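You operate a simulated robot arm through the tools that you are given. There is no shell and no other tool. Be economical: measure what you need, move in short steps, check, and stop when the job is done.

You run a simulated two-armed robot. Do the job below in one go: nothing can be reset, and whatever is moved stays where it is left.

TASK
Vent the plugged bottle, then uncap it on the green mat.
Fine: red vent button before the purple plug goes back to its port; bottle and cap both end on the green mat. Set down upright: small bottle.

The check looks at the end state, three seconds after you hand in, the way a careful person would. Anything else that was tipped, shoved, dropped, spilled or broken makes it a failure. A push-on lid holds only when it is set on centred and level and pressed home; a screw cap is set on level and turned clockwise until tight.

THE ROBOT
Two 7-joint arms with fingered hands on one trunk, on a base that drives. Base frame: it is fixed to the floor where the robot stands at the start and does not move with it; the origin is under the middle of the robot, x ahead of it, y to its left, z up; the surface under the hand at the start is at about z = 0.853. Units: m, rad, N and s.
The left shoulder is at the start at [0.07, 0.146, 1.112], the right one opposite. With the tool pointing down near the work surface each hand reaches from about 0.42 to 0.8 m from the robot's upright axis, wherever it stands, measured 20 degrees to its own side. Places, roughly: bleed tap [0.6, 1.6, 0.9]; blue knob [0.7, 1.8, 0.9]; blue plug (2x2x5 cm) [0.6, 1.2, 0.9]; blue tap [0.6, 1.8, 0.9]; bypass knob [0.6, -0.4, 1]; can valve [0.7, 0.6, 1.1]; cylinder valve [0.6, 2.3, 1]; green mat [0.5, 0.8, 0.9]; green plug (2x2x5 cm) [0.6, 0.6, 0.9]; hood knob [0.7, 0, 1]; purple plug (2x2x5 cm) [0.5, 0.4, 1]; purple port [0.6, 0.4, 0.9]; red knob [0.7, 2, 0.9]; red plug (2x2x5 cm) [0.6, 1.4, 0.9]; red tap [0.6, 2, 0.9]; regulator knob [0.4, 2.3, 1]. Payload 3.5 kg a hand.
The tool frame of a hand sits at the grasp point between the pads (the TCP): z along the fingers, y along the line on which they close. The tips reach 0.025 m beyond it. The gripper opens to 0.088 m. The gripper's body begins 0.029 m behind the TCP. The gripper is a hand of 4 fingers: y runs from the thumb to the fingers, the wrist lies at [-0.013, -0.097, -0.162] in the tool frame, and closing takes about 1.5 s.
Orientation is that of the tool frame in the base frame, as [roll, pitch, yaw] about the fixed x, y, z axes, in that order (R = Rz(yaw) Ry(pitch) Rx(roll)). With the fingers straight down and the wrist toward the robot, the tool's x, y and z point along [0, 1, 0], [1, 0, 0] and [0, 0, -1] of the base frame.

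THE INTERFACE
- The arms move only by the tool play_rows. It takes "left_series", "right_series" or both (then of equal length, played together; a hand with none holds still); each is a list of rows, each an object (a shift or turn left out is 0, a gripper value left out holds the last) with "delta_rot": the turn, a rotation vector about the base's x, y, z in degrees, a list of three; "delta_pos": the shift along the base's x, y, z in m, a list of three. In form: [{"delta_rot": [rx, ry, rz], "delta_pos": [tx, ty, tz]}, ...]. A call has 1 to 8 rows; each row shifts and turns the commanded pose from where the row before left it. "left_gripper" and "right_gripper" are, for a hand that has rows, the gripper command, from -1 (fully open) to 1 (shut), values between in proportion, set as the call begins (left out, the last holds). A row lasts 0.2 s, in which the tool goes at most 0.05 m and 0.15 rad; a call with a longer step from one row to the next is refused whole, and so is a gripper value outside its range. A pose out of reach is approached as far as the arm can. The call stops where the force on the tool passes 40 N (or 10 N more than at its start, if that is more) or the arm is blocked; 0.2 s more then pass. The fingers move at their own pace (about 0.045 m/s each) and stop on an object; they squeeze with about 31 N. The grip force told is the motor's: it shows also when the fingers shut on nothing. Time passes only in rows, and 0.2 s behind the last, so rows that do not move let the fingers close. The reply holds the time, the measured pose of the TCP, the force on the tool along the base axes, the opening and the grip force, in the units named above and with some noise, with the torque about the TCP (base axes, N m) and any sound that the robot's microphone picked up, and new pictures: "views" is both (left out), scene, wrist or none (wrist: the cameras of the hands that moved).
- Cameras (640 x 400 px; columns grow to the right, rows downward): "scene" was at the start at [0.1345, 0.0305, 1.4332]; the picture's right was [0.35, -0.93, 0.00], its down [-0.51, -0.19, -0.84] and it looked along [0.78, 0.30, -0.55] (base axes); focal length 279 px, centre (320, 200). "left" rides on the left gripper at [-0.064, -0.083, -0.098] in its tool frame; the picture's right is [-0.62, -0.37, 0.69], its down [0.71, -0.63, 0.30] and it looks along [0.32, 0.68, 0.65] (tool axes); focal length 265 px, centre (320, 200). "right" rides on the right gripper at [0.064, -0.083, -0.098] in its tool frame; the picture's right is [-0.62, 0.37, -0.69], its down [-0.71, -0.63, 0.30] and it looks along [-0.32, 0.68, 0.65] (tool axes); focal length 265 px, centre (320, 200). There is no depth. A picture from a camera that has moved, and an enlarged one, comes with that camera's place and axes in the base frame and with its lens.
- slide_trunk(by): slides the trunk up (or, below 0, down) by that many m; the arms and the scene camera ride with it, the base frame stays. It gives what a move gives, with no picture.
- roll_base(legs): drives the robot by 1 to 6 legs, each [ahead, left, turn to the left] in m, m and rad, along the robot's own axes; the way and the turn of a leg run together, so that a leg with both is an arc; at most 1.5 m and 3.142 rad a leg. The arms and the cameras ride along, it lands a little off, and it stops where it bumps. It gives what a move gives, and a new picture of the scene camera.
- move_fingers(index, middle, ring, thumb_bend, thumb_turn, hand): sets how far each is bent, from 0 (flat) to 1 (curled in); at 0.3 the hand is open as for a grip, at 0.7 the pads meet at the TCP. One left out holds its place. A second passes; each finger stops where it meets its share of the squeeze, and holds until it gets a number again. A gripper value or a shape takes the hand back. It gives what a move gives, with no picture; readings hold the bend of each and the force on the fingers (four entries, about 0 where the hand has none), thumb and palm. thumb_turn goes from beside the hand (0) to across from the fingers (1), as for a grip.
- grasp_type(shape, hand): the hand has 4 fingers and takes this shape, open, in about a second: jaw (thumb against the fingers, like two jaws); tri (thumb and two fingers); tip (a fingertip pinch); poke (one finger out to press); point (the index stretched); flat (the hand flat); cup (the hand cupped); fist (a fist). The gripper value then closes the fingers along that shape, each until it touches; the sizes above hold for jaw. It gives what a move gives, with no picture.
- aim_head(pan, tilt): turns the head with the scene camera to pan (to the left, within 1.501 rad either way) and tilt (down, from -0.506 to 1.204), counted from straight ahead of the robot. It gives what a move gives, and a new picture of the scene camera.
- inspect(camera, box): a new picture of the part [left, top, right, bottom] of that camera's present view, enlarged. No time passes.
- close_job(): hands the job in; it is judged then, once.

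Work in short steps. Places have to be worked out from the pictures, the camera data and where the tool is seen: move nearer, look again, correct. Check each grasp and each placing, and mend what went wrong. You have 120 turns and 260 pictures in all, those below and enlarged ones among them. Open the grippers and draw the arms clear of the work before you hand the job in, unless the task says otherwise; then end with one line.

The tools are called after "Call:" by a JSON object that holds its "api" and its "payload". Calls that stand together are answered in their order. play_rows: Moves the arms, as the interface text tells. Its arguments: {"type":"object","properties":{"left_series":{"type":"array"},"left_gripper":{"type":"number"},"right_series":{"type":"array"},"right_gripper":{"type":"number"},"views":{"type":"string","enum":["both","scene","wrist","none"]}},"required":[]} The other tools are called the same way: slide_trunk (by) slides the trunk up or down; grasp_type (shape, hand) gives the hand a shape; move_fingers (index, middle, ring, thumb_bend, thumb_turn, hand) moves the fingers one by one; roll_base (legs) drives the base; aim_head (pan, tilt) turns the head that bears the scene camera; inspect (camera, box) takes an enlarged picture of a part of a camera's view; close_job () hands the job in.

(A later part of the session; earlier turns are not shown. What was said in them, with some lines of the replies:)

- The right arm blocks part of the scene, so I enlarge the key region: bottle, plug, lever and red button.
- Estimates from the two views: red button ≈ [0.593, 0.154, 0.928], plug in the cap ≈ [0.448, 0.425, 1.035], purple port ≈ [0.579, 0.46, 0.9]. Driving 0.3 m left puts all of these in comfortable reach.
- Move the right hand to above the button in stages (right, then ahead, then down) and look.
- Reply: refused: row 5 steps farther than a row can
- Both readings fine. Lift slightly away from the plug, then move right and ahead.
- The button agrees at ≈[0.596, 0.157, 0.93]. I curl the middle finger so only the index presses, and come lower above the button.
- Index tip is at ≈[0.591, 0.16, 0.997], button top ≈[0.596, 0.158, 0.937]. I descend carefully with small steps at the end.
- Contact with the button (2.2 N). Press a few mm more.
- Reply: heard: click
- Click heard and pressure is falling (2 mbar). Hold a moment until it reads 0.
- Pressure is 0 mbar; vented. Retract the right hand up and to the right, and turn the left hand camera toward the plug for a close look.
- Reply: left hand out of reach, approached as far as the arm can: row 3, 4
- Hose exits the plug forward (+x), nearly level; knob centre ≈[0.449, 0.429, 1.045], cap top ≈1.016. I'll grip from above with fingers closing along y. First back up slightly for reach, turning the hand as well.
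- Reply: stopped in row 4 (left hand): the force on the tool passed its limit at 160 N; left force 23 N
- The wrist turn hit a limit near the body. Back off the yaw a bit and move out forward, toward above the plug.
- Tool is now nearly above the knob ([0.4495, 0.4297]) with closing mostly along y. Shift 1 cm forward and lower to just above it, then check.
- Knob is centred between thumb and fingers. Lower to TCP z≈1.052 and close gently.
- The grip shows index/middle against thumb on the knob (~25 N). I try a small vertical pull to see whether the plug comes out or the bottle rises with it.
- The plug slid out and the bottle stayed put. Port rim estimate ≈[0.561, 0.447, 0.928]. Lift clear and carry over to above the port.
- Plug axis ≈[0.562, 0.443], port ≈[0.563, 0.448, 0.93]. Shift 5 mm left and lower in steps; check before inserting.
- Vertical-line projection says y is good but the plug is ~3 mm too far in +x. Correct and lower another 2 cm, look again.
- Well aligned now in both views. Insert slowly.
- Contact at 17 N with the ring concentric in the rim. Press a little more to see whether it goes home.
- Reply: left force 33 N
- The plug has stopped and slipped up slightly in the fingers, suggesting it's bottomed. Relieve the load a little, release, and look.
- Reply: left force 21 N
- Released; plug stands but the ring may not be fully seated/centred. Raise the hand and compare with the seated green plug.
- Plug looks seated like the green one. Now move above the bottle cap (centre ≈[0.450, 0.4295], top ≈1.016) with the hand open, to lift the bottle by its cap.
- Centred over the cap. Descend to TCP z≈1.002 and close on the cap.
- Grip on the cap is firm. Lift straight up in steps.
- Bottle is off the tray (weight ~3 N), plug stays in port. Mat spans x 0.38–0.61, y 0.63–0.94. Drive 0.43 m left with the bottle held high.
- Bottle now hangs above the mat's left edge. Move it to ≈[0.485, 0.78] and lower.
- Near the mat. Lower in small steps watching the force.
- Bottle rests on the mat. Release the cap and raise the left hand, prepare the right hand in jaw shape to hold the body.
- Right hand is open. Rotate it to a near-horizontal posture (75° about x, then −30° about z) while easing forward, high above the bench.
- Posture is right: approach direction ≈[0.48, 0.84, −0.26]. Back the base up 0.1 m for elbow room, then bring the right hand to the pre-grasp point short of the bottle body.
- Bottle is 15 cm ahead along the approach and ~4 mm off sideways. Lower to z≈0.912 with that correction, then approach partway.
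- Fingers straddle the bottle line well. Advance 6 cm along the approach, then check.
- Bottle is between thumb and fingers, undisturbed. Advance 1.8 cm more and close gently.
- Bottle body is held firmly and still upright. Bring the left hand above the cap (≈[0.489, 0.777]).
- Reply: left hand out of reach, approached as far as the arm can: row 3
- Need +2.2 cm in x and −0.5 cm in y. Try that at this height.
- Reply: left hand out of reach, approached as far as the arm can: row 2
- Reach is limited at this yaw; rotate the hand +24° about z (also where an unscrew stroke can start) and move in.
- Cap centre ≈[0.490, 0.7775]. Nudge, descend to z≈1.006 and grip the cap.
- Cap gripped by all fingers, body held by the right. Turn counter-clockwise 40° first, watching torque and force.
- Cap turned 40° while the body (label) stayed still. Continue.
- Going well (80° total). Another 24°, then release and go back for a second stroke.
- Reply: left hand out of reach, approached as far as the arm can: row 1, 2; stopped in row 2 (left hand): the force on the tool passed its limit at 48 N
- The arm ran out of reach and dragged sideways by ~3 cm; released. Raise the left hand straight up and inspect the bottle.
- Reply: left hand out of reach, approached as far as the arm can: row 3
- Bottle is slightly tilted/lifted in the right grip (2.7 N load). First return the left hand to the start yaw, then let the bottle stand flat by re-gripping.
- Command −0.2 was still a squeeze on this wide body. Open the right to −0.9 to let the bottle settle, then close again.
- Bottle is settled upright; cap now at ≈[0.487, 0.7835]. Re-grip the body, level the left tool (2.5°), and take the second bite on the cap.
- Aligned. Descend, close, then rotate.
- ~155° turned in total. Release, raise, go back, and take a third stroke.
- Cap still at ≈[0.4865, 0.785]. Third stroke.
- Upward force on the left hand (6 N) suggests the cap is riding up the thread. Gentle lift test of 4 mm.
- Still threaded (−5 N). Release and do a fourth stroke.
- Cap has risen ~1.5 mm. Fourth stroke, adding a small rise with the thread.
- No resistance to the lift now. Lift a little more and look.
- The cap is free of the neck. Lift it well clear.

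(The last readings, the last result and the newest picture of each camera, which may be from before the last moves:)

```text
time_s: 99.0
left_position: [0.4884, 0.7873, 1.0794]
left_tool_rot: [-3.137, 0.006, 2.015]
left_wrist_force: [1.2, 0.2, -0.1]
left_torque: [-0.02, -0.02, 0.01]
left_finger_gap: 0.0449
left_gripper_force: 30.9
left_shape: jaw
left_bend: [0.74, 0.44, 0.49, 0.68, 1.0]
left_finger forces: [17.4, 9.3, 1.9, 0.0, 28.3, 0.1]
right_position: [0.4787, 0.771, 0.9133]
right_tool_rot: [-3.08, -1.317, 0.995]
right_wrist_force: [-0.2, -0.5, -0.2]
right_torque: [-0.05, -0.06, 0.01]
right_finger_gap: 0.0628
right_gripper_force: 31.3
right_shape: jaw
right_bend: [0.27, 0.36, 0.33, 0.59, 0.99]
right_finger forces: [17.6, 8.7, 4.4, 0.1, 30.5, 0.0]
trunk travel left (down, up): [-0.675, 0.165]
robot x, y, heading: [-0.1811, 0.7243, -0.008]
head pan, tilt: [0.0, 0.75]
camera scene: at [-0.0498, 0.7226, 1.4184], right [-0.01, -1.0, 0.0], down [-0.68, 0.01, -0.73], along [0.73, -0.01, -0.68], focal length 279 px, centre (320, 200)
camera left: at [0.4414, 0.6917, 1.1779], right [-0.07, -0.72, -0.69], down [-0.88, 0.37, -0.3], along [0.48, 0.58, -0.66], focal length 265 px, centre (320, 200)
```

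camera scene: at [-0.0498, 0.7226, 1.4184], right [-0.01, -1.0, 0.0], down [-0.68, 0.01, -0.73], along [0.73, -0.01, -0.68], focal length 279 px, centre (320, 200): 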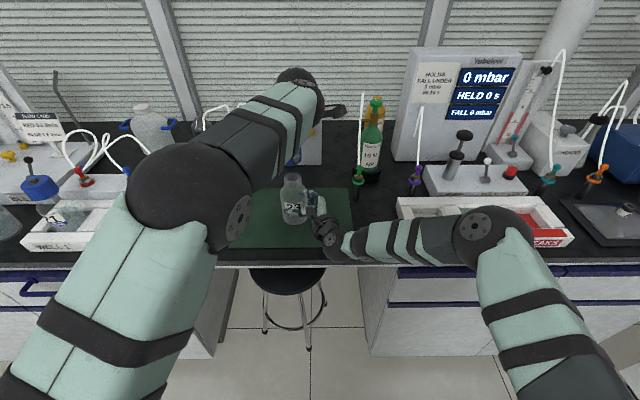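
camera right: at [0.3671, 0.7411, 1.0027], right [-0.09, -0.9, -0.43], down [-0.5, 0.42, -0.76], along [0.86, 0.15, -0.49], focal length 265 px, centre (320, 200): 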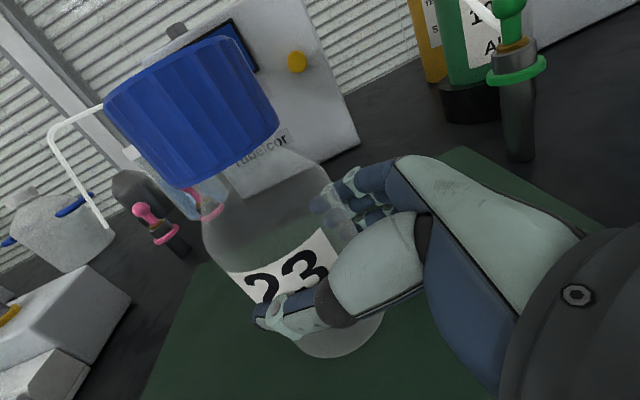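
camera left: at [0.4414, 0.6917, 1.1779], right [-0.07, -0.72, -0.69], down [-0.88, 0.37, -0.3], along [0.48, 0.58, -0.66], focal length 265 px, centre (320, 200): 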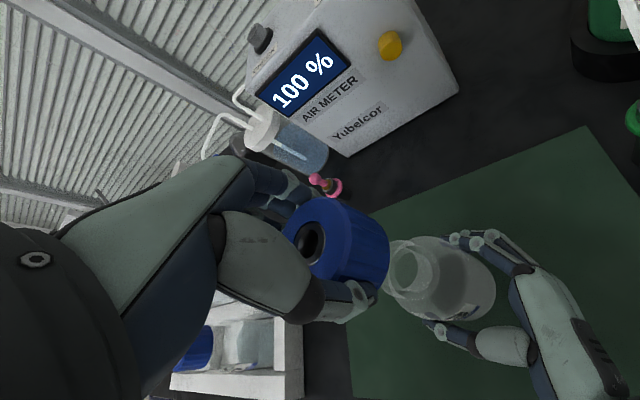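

Cap is off and clear of the bottle. Carry it to the left part of the mat (≈[0.455, 0.885]) while unwinding the wrist.

Call:
{"api": "play_rows", "payload": {"left_series": [{"delta_pos": [-0.003, 0.025, 0.005], "delta_rot": [0, 0, -8]}, {"delta_pos": [-0.005, 0.025, 0], "delta_rot": [0, 0, -8]}, {"delta_pos": [-0.01, 0.025, 0], "delta_rot": [0, 0, -8]}, {"delta_pos": [-0.008, 0.025, 0], "delta_rot": [0, 0, -8]}, {"delta_pos": [-0.005, 0, -0.04], "delta_rot": [0, 0, -8]}, {"delta_pos": [0, 0, -0.04]}, {}], "views": "both"}}

Call:
{"api": "inspect", "payload": {"camera": "scene", "box": [200, 130, 370, 270]}}

```text
time_s: 100.6
left_position: [0.4581, 0.8872, 1.0023]
left_tool_rot: [-3.137, 0.002, 1.316]
left_wrist_force: [0.6, 1.0, 0.6]
left_torque: [-0.01, 0.02, 0.0]
left_finger_gap: 0.0449
left_gripper_force: 31.0
left_shape: jaw
left_bend: [0.74, 0.44, 0.5, 0.68, 1.0]
left_finger forces: [16.9, 9.3, 1.9, 0.0, 27.9, 0.0]
right_position: [0.4776, 0.7706, 0.9136]
right_tool_rot: [-3.083, -1.317, 0.998]
right_wrist_force: [0.3, 0.7, -0.5]
right_torque: [-0.02, -0.05, 0.01]
right_finger_gap: 0.0625
right_gripper_force: 30.8
right_shape: jaw
right_bend: [0.27, 0.36, 0.33, 0.59, 0.99]
right_finger forces: [17.6, 8.4, 4.2, 0.0, 30.2, 0.1]
trunk travel left (down, up): [-0.675, 0.165]
robot x, y, heading: [-0.1845, 0.7247, -0.012]
head pan, tilt: [0.0, 0.75]
camera scene: at [-0.0502, 0.7226, 1.4184], right [-0.01, -1.0, 0.0], down [-0.68, 0.01, -0.73], along [0.73, -0.01, -0.68], focal length 279 px, centre (320, 200)
camera left: at [0.3607, 0.845, 1.1028], right [-0.52, -0.51, -0.69], down [-0.43, 0.85, -0.3], along [0.74, 0.14, -0.66], focal length 265 px, centre (320, 200)
```

scene: 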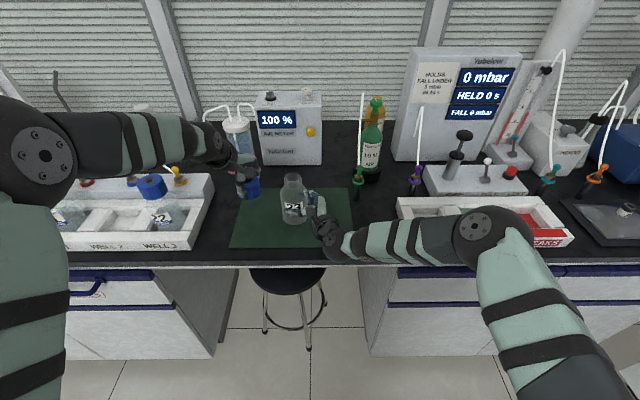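
left: 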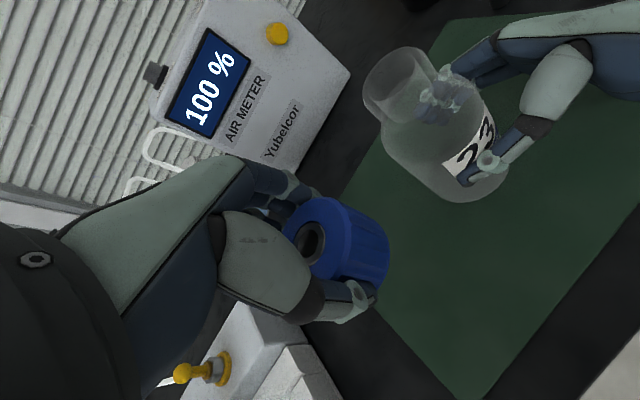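

```text
2.86 times, centred on (285, 200) of scene
camera zoom: at [-0.0502, 0.7226, 1.4184], right [-0.01, -1.0, 0.0], down [-0.68, 0.01, -0.73], along [0.73, -0.01, -0.68], focal length 797 px, centre (420, 200)
```

zoom: 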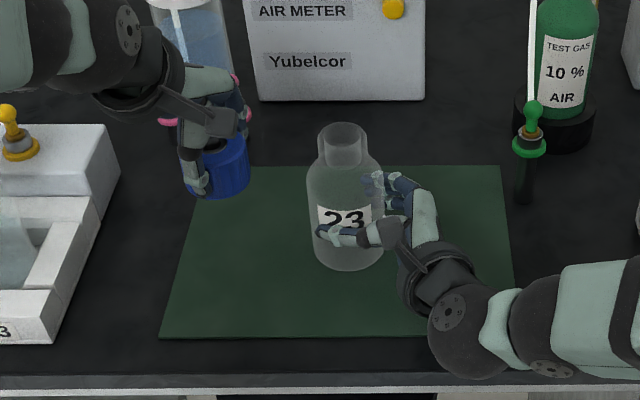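

Projected landing spot is well inside the mat. Lower to just above, then in small steps to contact.

Call:
{"api": "play_rows", "payload": {"left_series": [{"delta_pos": [0, -0.005, -0.035]}, {"delta_pos": [0, 0, -0.035]}, {"delta_pos": [0, 0, -0.025]}, {}], "views": "none"}}

Call:
{"api": "play_rows", "payload": {"left_series": [{"delta_pos": [0, 0, -0.005]}, {"delta_pos": [0, 0, -0.004]}, {"delta_pos": [0, 0, -0.004]}, {}], "views": "scene"}}

Call:
{"api": "inspect", "payload": {"camera": "scene", "box": [200, 150, 340, 270]}}

```text
time_s: 101.6
left_position: [0.4576, 0.881, 0.908]
left_tool_rot: [-3.138, 0.003, 1.317]
left_wrist_force: [-0.5, 0.3, 0.1]
left_torque: [0.0, -0.05, -0.01]
left_finger_gap: 0.0451
left_gripper_force: 30.8
left_shape: jaw
left_bend: [0.74, 0.44, 0.5, 0.68, 1.0]
left_finger forces: [17.0, 9.2, 1.8, 0.0, 27.8, 0.0]
right_position: [0.4781, 0.771, 0.9136]
right_tool_rot: [-3.086, -1.315, 1.002]
right_wrist_force: [0.9, 1.3, 0.6]
right_torque: [-0.03, -0.07, 0.03]
right_finger_gap: 0.0626
right_gripper_force: 31.1
right_shape: jaw
right_bend: [0.27, 0.36, 0.33, 0.59, 0.99]
right_finger forces: [17.7, 8.4, 4.3, 0.0, 30.2, 0.0]
trunk travel left (down, up): [-0.675, 0.165]
robot x, y, heading: [-0.1883, 0.7275, -0.01]
head pan, tilt: [0.0, 0.75]
```

```text
time_s: 102.6
left_position: [0.4564, 0.8795, 0.8947]
left_tool_rot: [-3.138, 0.006, 1.317]
left_wrist_force: [0.7, 0.6, -0.2]
left_torque: [0.03, 0.04, -0.02]
left_finger_gap: 0.0449
left_gripper_force: 31.2
left_shape: jaw
left_bend: [0.74, 0.44, 0.5, 0.68, 1.0]
left_finger forces: [16.9, 9.2, 1.8, 0.0, 27.8, 0.2]
right_position: [0.4774, 0.7702, 0.914]
right_tool_rot: [-3.088, -1.315, 1.003]
right_wrist_force: [0.0, 1.2, 1.0]
right_torque: [-0.03, -0.08, -0.02]
right_finger_gap: 0.0624
right_gripper_force: 30.9
right_shape: jaw
right_bend: [0.27, 0.36, 0.33, 0.59, 0.99]
right_finger forces: [17.7, 8.5, 4.3, 0.0, 30.4, 0.0]
trunk travel left (down, up): [-0.675, 0.165]
robot x, y, heading: [-0.1856, 0.7216, -0.01]
head pan, tilt: [0.0, 0.75]
camera scene: at [-0.0499, 0.7227, 1.4184], right [-0.01, -1.0, 0.0], down [-0.68, 0.01, -0.73], along [0.73, -0.01, -0.68], focal length 279 px, centre (320, 200)
```

scene: 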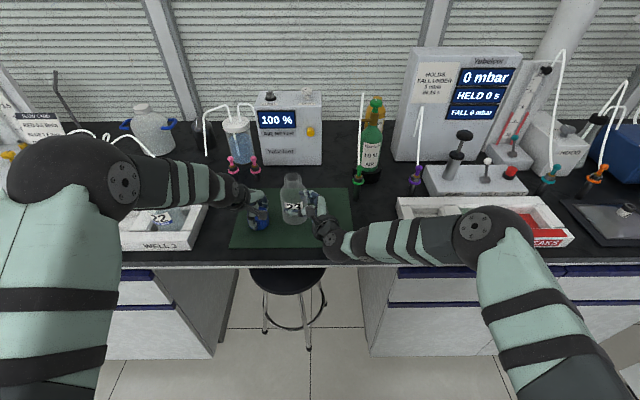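

```text
3.33 times, centred on (270, 210) of scene
camera zoom: at [-0.0499, 0.7227, 1.4184], right [-0.01, -1.0, 0.0], down [-0.68, 0.01, -0.73], along [0.73, -0.01, -0.68], focal length 929 px, centre (487, 167)
```

zoom: 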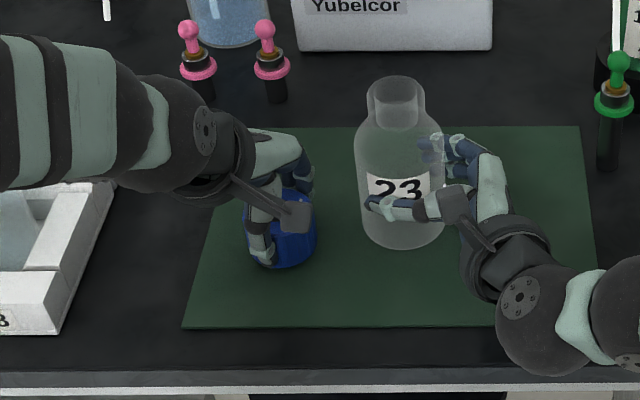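

Almost there; continue in 2–3 mm steps to contact.

Call:
{"api": "play_rows", "payload": {"left_series": [{"delta_pos": [0, 0, -0.003]}, {"delta_pos": [0, 0, -0.002]}, {}], "views": "none"}}

Call:
{"api": "play_rows", "payload": {"left_series": [{"delta_pos": [0, 0, -0.002]}, {"delta_pos": [0, 0, -0.002]}, {}], "views": "none"}}

```text
time_s: 103.4
left_position: [0.4578, 0.8807, 0.8886]
left_tool_rot: [-3.138, 0.006, 1.317]
left_wrist_force: [-0.5, -0.9, -0.1]
left_torque: [0.01, 0.0, 0.01]
left_finger_gap: 0.045
left_gripper_force: 31.2
left_shape: jaw
left_bend: [0.74, 0.44, 0.5, 0.68, 1.0]
left_finger forces: [17.0, 9.1, 1.8, 0.0, 27.8, 0.1]
right_position: [0.4776, 0.7706, 0.9138]
right_tool_rot: [-3.087, -1.315, 1.003]
right_wrist_force: [-0.1, 0.5, 0.7]
right_torque: [-0.04, -0.04, 0.02]
right_finger_gap: 0.0626
right_gripper_force: 31.2
right_shape: jaw
right_bend: [0.27, 0.36, 0.33, 0.59, 0.99]
right_finger forces: [17.7, 8.6, 4.3, 0.0, 30.3, 0.0]
trunk travel left (down, up): [-0.675, 0.165]
robot x, y, heading: [-0.1816, 0.7313, -0.018]
head pan, tilt: [0.0, 0.75]
```

```text
time_s: 104.2
left_position: [0.4569, 0.8798, 0.8862]
left_tool_rot: [-3.139, 0.003, 1.318]
left_wrist_force: [-1.1, 0.7, 2.1]
left_torque: [0.0, -0.03, -0.01]
left_finger_gap: 0.0448
left_gripper_force: 31.1
left_shape: jaw
left_bend: [0.74, 0.44, 0.5, 0.68, 1.0]
left_finger forces: [16.8, 9.2, 1.9, 0.0, 28.3, 0.0]
right_position: [0.4788, 0.7713, 0.9137]
right_tool_rot: [-3.085, -1.316, 1.001]
right_wrist_force: [0.5, 0.4, 0.5]
right_torque: [-0.01, -0.11, -0.03]
right_finger_gap: 0.0625
right_gripper_force: 31.2
right_shape: jaw
right_bend: [0.27, 0.36, 0.33, 0.59, 0.99]
right_finger forces: [17.7, 8.5, 4.4, 0.1, 30.1, 0.0]
trunk travel left (down, up): [-0.675, 0.165]
robot x, y, heading: [-0.1868, 0.7249, -0.009]
head pan, tilt: [0.0, 0.75]
```

Contact (2 N): the cap sits on the mat. Release and raise the left hand; also release the bottle body with the right.

Call:
{"api": "play_rows", "payload": {"left_series": [{}, {}, {}, {}, {}], "right_series": [{}, {}, {}, {}, {}], "left_gripper": -1, "right_gripper": -1, "views": "none"}}

Call:
{"api": "play_rows", "payload": {"left_series": [{"delta_pos": [0, 0, 0.03]}, {"delta_pos": [0, 0, 0.04]}, {"delta_pos": [0, 0, 0.04]}, {"delta_pos": [0, 0, 0.04]}, {}], "views": "both"}}

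Call:
{"api": "inspect", "payload": {"camera": "scene", "box": [200, 150, 340, 270]}}

```text
time_s: 105.4
left_position: [0.4571, 0.8806, 0.885]
left_tool_rot: [-3.135, 0.006, 1.318]
left_wrist_force: [-0.4, -0.3, 0.8]
left_torque: [-0.01, 0.02, 0.0]
left_finger_gap: 0.0877
left_gripper_force: 0.0
left_shape: jaw
left_bend: [0.3, 0.3, 0.3, 0.3, 0.98]
left_finger forces: [0.0, 0.0, 0.0, 0.0, 0.1, 0.0]
right_position: [0.4787, 0.7714, 0.9142]
right_tool_rot: [-3.091, -1.316, 1.007]
right_wrist_force: [0.1, -0.2, 0.2]
right_torque: [0.02, 0.04, 0.0]
right_finger_gap: 0.0876
right_gripper_force: 0.1
right_shape: jaw
right_bend: [0.3, 0.3, 0.3, 0.3, 0.98]
right_finger forces: [0.0, 0.0, 0.1, 0.0, 0.0, 0.1]
trunk travel left (down, up): [-0.675, 0.165]
robot x, y, heading: [-0.1855, 0.7246, -0.013]
head pan, tilt: [0.0, 0.75]
```

```text
time_s: 106.6
left_position: [0.4568, 0.8804, 1.0391]
left_tool_rot: [-3.136, 0.005, 1.317]
left_wrist_force: [0.4, -1.0, -0.7]
left_torque: [0.02, 0.02, -0.01]
left_finger_gap: 0.0877
left_gripper_force: 0.1
left_shape: jaw
left_bend: [0.3, 0.3, 0.3, 0.3, 0.98]
left_finger forces: [0.0, 0.0, 0.0, 0.0, 0.1, 0.0]
right_position: [0.4775, 0.7713, 0.9126]
right_tool_rot: [-3.09, -1.315, 1.006]
right_wrist_force: [-0.9, -0.2, -0.1]
right_torque: [0.05, -0.03, 0.0]
right_finger_gap: 0.0875
right_gripper_force: 0.1
right_shape: jaw
right_bend: [0.3, 0.3, 0.3, 0.3, 0.98]
right_finger forces: [0.0, 0.1, 0.1, 0.0, 0.1, 0.0]
trunk travel left (down, up): [-0.675, 0.165]
robot x, y, heading: [-0.1833, 0.7233, -0.01]
head pan, tilt: [0.0, 0.75]
camera scene: at [-0.0492, 0.7228, 1.4183], right [-0.01, -1.0, 0.0], down [-0.68, 0.01, -0.73], along [0.73, -0.01, -0.68], focal length 279 px, centre (320, 200)
camera left: at [0.361, 0.8387, 1.138], right [-0.52, -0.51, -0.69], down [-0.43, 0.85, -0.3], along [0.74, 0.14, -0.66], focal length 265 px, centre (320, 200)
```

scene: 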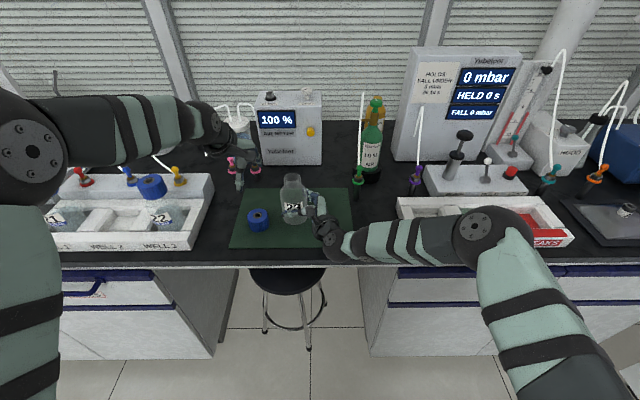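
left: 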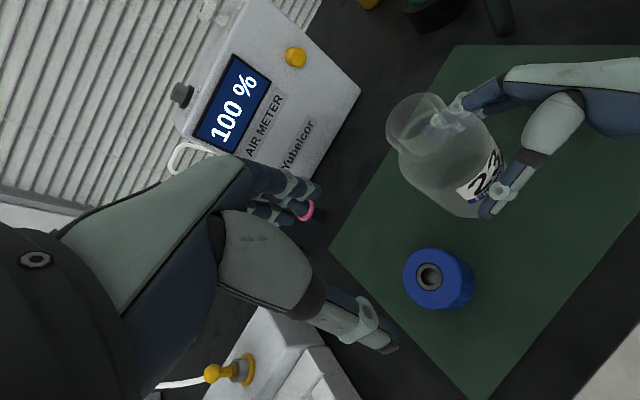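

```text
3.33 times, centred on (270, 210) of scene
camera zoom: at [-0.0492, 0.7228, 1.4183], right [-0.01, -1.0, 0.0], down [-0.68, 0.01, -0.73], along [0.73, -0.01, -0.68], focal length 929 px, centre (487, 167)
```

zoom: 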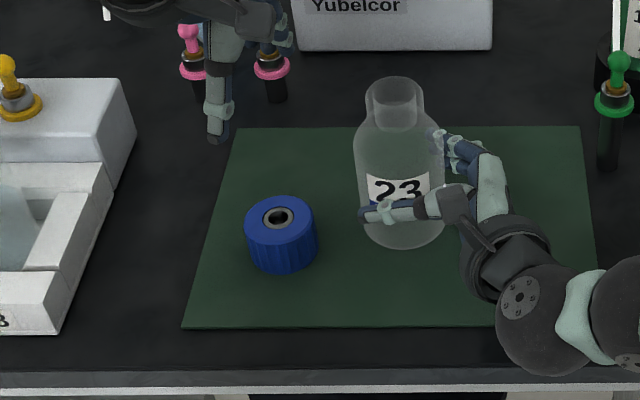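

Cap and bottle both stand on the mat. Withdraw the right hand back along its approach line, slowly.

Call:
{"api": "play_rows", "payload": {"right_series": [{"delta_pos": [-0.006, -0.0104, 0]}, {"delta_pos": [-0.01, -0.0173, 0]}, {"delta_pos": [-0.01, -0.0173, 0]}, {"delta_pos": [-0.012, -0.0208, 0]}, {"delta_pos": [-0.015, -0.026, 0]}, {"delta_pos": [-0.015, -0.026, 0]}, {"delta_pos": [0, 0, 0.035]}, {}], "left_series": [{"delta_pos": [0, 0, 0.03]}, {"delta_pos": [-0.02, 0, 0.03]}, {"delta_pos": [-0.02, 0, 0.02]}, {"delta_pos": [-0.02, 0, 0]}, {}, {}, {}, {}], "views": "both"}}

Call:
{"api": "inspect", "payload": {"camera": "scene", "box": [200, 130, 440, 270]}}

```text
time_s: 108.4
left_position: [0.3978, 0.8797, 1.1154]
left_tool_rot: [-3.137, 0.005, 1.318]
left_wrist_force: [0.8, -0.3, 0.1]
left_torque: [-0.03, 0.0, 0.02]
left_finger_gap: 0.0877
left_gripper_force: 0.2
left_shape: jaw
left_bend: [0.3, 0.3, 0.3, 0.3, 0.98]
left_finger forces: [0.0, 0.1, 0.0, 0.0, 0.0, 0.0]
right_position: [0.4126, 0.6544, 0.9515]
right_tool_rot: [-3.092, -1.314, 1.007]
right_wrist_force: [0.1, 0.6, -0.9]
right_torque: [-0.03, 0.01, -0.01]
right_finger_gap: 0.0876
right_gripper_force: 0.0
right_shape: jaw
right_bend: [0.3, 0.3, 0.3, 0.3, 0.98]
right_finger forces: [0.0, 0.1, 0.0, 0.0, 0.0, 0.1]
trunk travel left (down, up): [-0.675, 0.165]
robot x, y, heading: [-0.1842, 0.7285, -0.013]
head pan, tilt: [0.0, 0.75]
camera scene: at [-0.0492, 0.7225, 1.4183], right [-0.01, -1.0, 0.0], down [-0.68, 0.01, -0.73], along [0.73, -0.01, -0.68], focal length 279 px, centre (320, 200)
camera right: at [0.3016, 0.6246, 1.0395], right [-0.09, -0.9, -0.43], down [-0.5, 0.42, -0.76], along [0.86, 0.15, -0.49], focal length 265 px, centre (320, 200)
camera left: at [0.3014, 0.8378, 1.2156], right [-0.52, -0.51, -0.69], down [-0.43, 0.85, -0.3], along [0.74, 0.14, -0.66], focal length 265 px, centre (320, 200)
```

scene: 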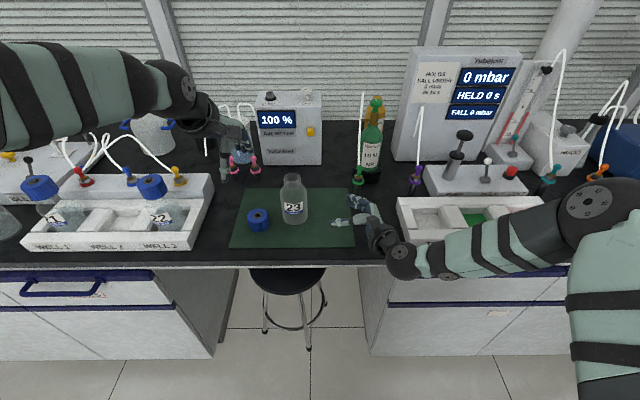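
right: 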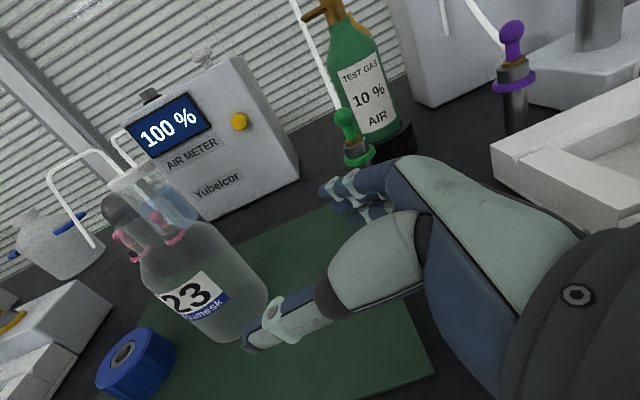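
left: 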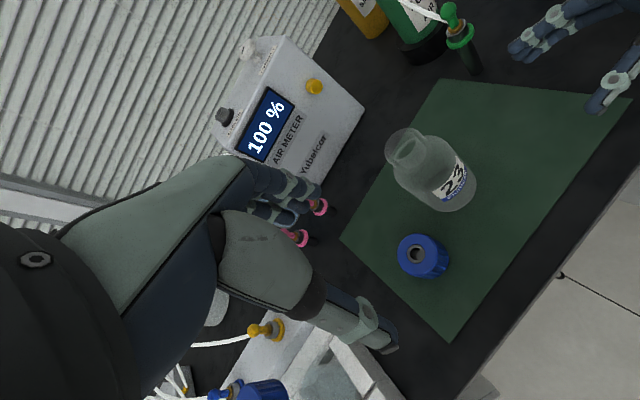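

```text
2.67 times, centred on (320, 200) of scene
camera zoom: at [-0.0492, 0.7225, 1.4183], right [-0.01, -1.0, 0.0], down [-0.68, 0.01, -0.73], along [0.73, -0.01, -0.68], focal length 744 px, centre (320, 200)
```

zoom: 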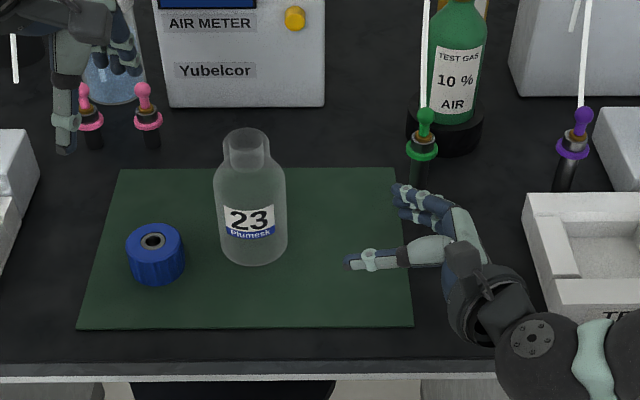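

Everything stands on the mat. Check the purple plug's seating against the green one, and the left tray bottles.

Call:
{"api": "inspect", "payload": {"camera": "right", "box": [320, 10, 560, 180]}}

Call:
{"api": "inspect", "payload": {"camera": "scene", "box": [340, 150, 440, 210]}}

Call:
{"api": "inspect", "payload": {"camera": "scene", "box": [0, 140, 220, 260]}}

```text
2.35 times, centred on (440, 95) of right
camera zoom: at [0.3016, 0.6246, 1.0395], right [-0.09, -0.9, -0.43], down [-0.5, 0.42, -0.76], along [0.86, 0.15, -0.49], focal length 624 px, centre (38, 447)
```

zoom: 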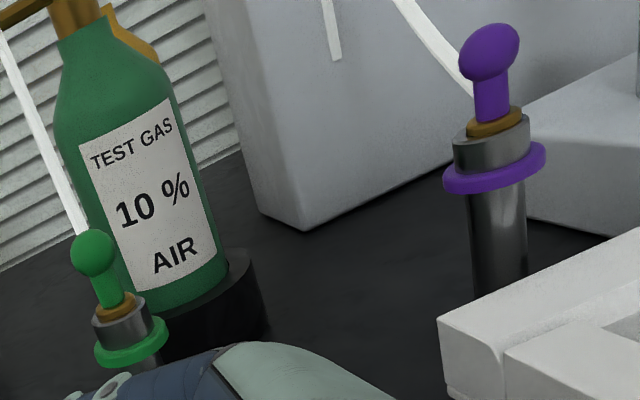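

```text
6.40 times, centred on (390, 180) of scene
camera zoom: at [-0.0492, 0.7225, 1.4183], right [-0.01, -1.0, 0.0], down [-0.68, 0.01, -0.73], along [0.73, -0.01, -0.68], focal length 1784 px, centre (-128, 328)
```

zoom: 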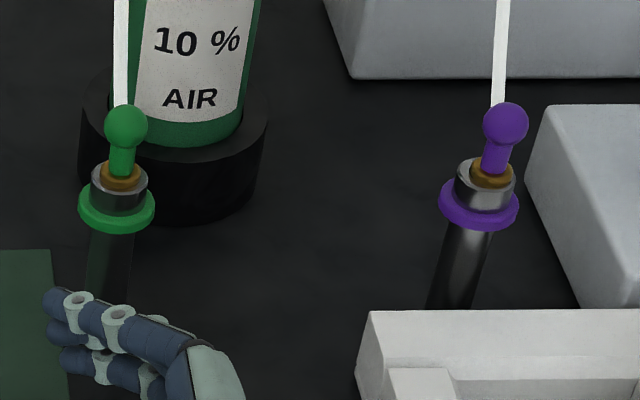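

```text
2.91 times, centred on (110, 200) of scene
camera zoom: at [-0.0492, 0.7225, 1.4183], right [-0.01, -1.0, 0.0], down [-0.68, 0.01, -0.73], along [0.73, -0.01, -0.68], focal length 811 px, centre (931, 200)
```

zoom: 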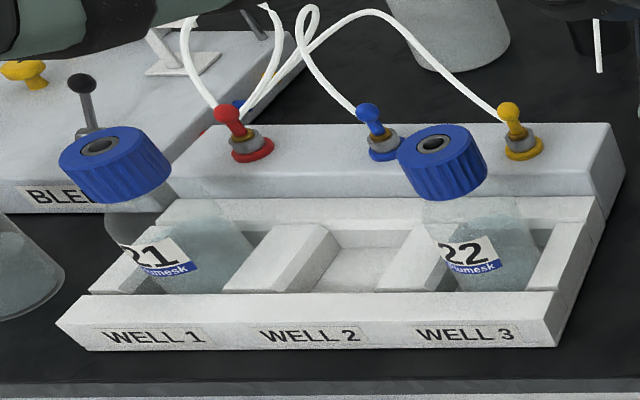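

Purple looks seated at the same height as the green; I'll take one closer look from above with the right hand camera to be sure.

Call:
{"api": "play_rows", "payload": {"right_series": [{"delta_pos": [0, 0, 0.045]}, {"delta_pos": [0, 0, 0.045]}, {"delta_pos": [0, -0.04, 0.02]}, {"delta_pos": [0, -0.045, 0]}, {"delta_pos": [0, -0.045, 0]}, {"delta_pos": [0, -0.02, 0]}, {}], "views": "wrist"}}

```text
time_s: 110.0
left_position: [0.3985, 0.88, 1.1165]
left_tool_rot: [-3.138, 0.004, 1.317]
left_wrist_force: [0.1, -2.0, 0.1]
left_torque: [0.01, 0.0, 0.0]
left_finger_gap: 0.0873
left_gripper_force: 0.1
left_shape: jaw
left_bend: [0.3, 0.3, 0.3, 0.3, 0.98]
left_finger forces: [0.0, 0.1, 0.0, 0.0, 0.0, 0.0]
right_position: [0.4098, 0.5051, 1.0597]
right_tool_rot: [-3.078, -1.318, 0.994]
right_wrist_force: [-0.6, -0.4, -0.6]
right_torque: [0.0, 0.01, 0.0]
right_finger_gap: 0.0877
right_gripper_force: 0.1
right_shape: jaw
right_bend: [0.3, 0.3, 0.3, 0.3, 0.98]
right_finger forces: [0.1, 0.0, 0.0, 0.0, 0.0, 0.1]
trunk travel left (down, up): [-0.675, 0.165]
robot x, y, heading: [-0.1838, 0.7264, -0.013]
head pan, tilt: [0.0, 0.75]
camera right: at [0.2995, 0.4746, 1.1483], right [-0.09, -0.9, -0.43], down [-0.5, 0.42, -0.76], along [0.86, 0.15, -0.49], focal length 265 px, centre (320, 200)
```

right: 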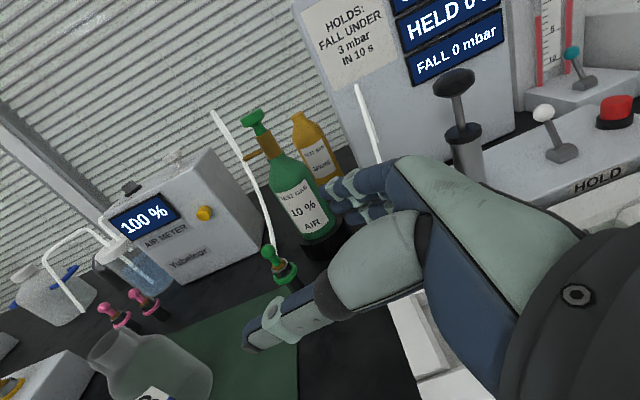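

The hand hides it; shift 13 cm further right so the port appears left of the hand.

Call:
{"api": "play_rows", "payload": {"right_series": [{"delta_pos": [0, -0.045, 0]}, {"delta_pos": [0, -0.045, 0]}, {"delta_pos": [0, -0.045, 0]}, {}], "views": "wrist"}}

```text
time_s: 111.0
left_position: [0.3969, 0.881, 1.1168]
left_tool_rot: [-3.137, 0.006, 1.318]
left_wrist_force: [0.6, 0.3, 0.1]
left_torque: [0.0, -0.01, 0.0]
left_finger_gap: 0.0876
left_gripper_force: 0.1
left_shape: jaw
left_bend: [0.3, 0.3, 0.3, 0.3, 0.98]
left_finger forces: [0.0, 0.1, 0.1, 0.0, 0.1, 0.0]
right_position: [0.4108, 0.3716, 1.0595]
right_tool_rot: [-3.084, -1.316, 1.0]
right_wrist_force: [-0.7, 0.1, -0.2]
right_torque: [-0.01, -0.03, -0.03]
right_finger_gap: 0.0878
right_gripper_force: 0.0
right_shape: jaw
right_bend: [0.3, 0.3, 0.3, 0.3, 0.98]
right_finger forces: [0.0, 0.1, 0.1, 0.0, 0.1, 0.0]
trunk travel left (down, up): [-0.675, 0.165]
robot x, y, heading: [-0.1842, 0.727, -0.011]
head pan, tilt: [0.0, 0.75]
camera right: at [0.3004, 0.3412, 1.1478], right [-0.09, -0.9, -0.43], down [-0.5, 0.42, -0.76], along [0.86, 0.15, -0.49], focal length 265 px, centre (320, 200)
```

right: 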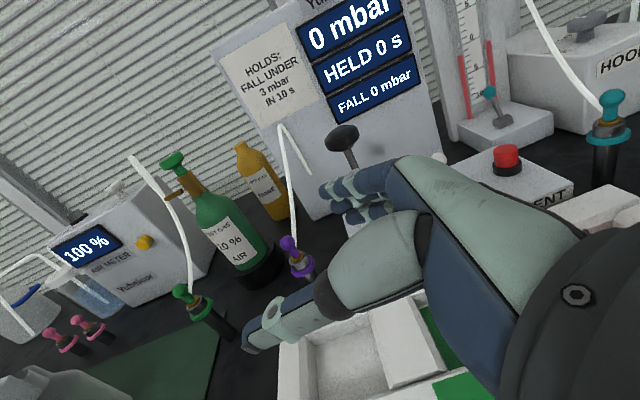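

Call:
{"api": "inspect", "payload": {"camera": "right", "box": [270, 225, 330, 285]}}

Call:
{"api": "inspect", "payload": {"camera": "right", "box": [160, 275, 240, 335]}}

```text
6.67 times, centred on (300, 255) of right
camera zoom: at [0.3004, 0.3412, 1.1478], right [-0.09, -0.9, -0.43], down [-0.5, 0.42, -0.76], along [0.86, 0.15, -0.49], focal length 1769 px, centre (453, -167)
```

zoom: 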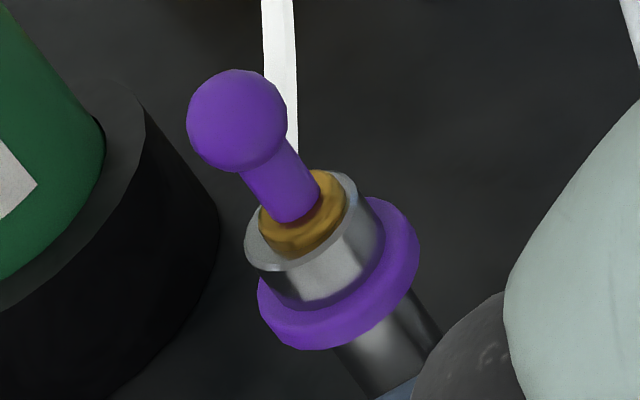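

```text
6.67 times, centred on (200, 305) of right
camera zoom: at [0.3004, 0.3412, 1.1478], right [-0.09, -0.9, -0.43], down [-0.5, 0.42, -0.76], along [0.86, 0.15, -0.49], focal length 1769 px, centre (1120, -500)
```

zoom: 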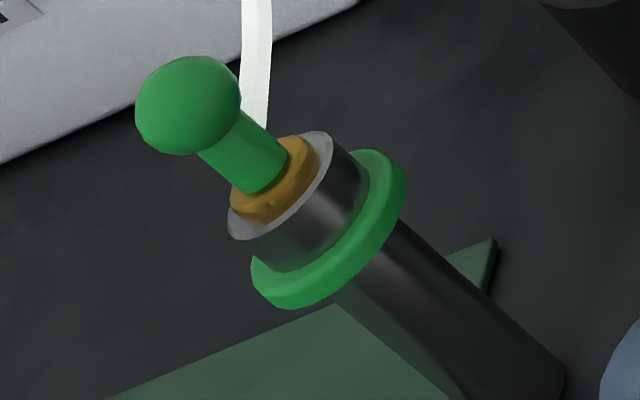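

Computed knob height above rim: 27.7 mm for purple against 28.3 mm for green, so it is seated equally. Back the robot off so both arms are clear, and take a last look.

Call:
{"api": "roll_base", "payload": {"legs": [[-0.12, 0, 0]]}}

```text
time_s: 112.2
left_position: [0.2834, 0.8805, 1.115]
left_tool_rot: [-3.136, 0.004, 1.315]
left_wrist_force: [0.8, 0.5, 0.1]
left_torque: [0.03, 0.02, 0.02]
left_finger_gap: 0.0874
left_gripper_force: 0.1
left_shape: jaw
left_bend: [0.3, 0.3, 0.3, 0.3, 0.98]
left_finger forces: [0.0, 0.0, 0.0, 0.0, 0.0, 0.0]
right_position: [0.2945, 0.3704, 1.0595]
right_tool_rot: [-3.076, -1.315, 0.989]
right_wrist_force: [0.6, -0.2, 1.3]
right_torque: [0.01, 0.02, 0.0]
right_finger_gap: 0.0876
right_gripper_force: 0.1
right_shape: jaw
right_bend: [0.3, 0.3, 0.3, 0.3, 0.98]
right_finger forces: [0.1, 0.0, 0.0, 0.0, 0.0, 0.1]
trunk travel left (down, up): [-0.675, 0.165]
robot x, y, heading: [-0.297, 0.7238, -0.01]
head pan, tilt: [0.0, 0.75]
camera scene: at [-0.1647, 0.7237, 1.4182], right [-0.01, -1.0, 0.0], down [-0.68, 0.01, -0.73], along [0.73, -0.01, -0.68], focal length 279 px, centre (320, 200)
```

scene: 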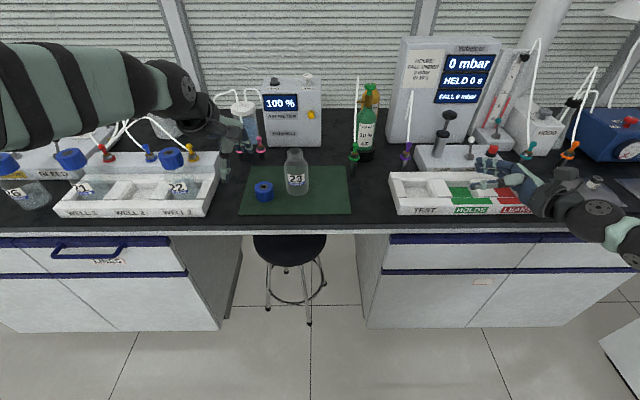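

Bottle and cap stand on the green mat, the plug is in its port, and both arms are clear with grippers open. Handing in.

Call:
{"api": "close_job", "payload": {}}

```text
The job is handed in.
```

I vented the bottle with the red button until the display read 0 mbar, then put the purple plug back in its port; the uncapped bottle is upright on the green mat with its cap beside it.
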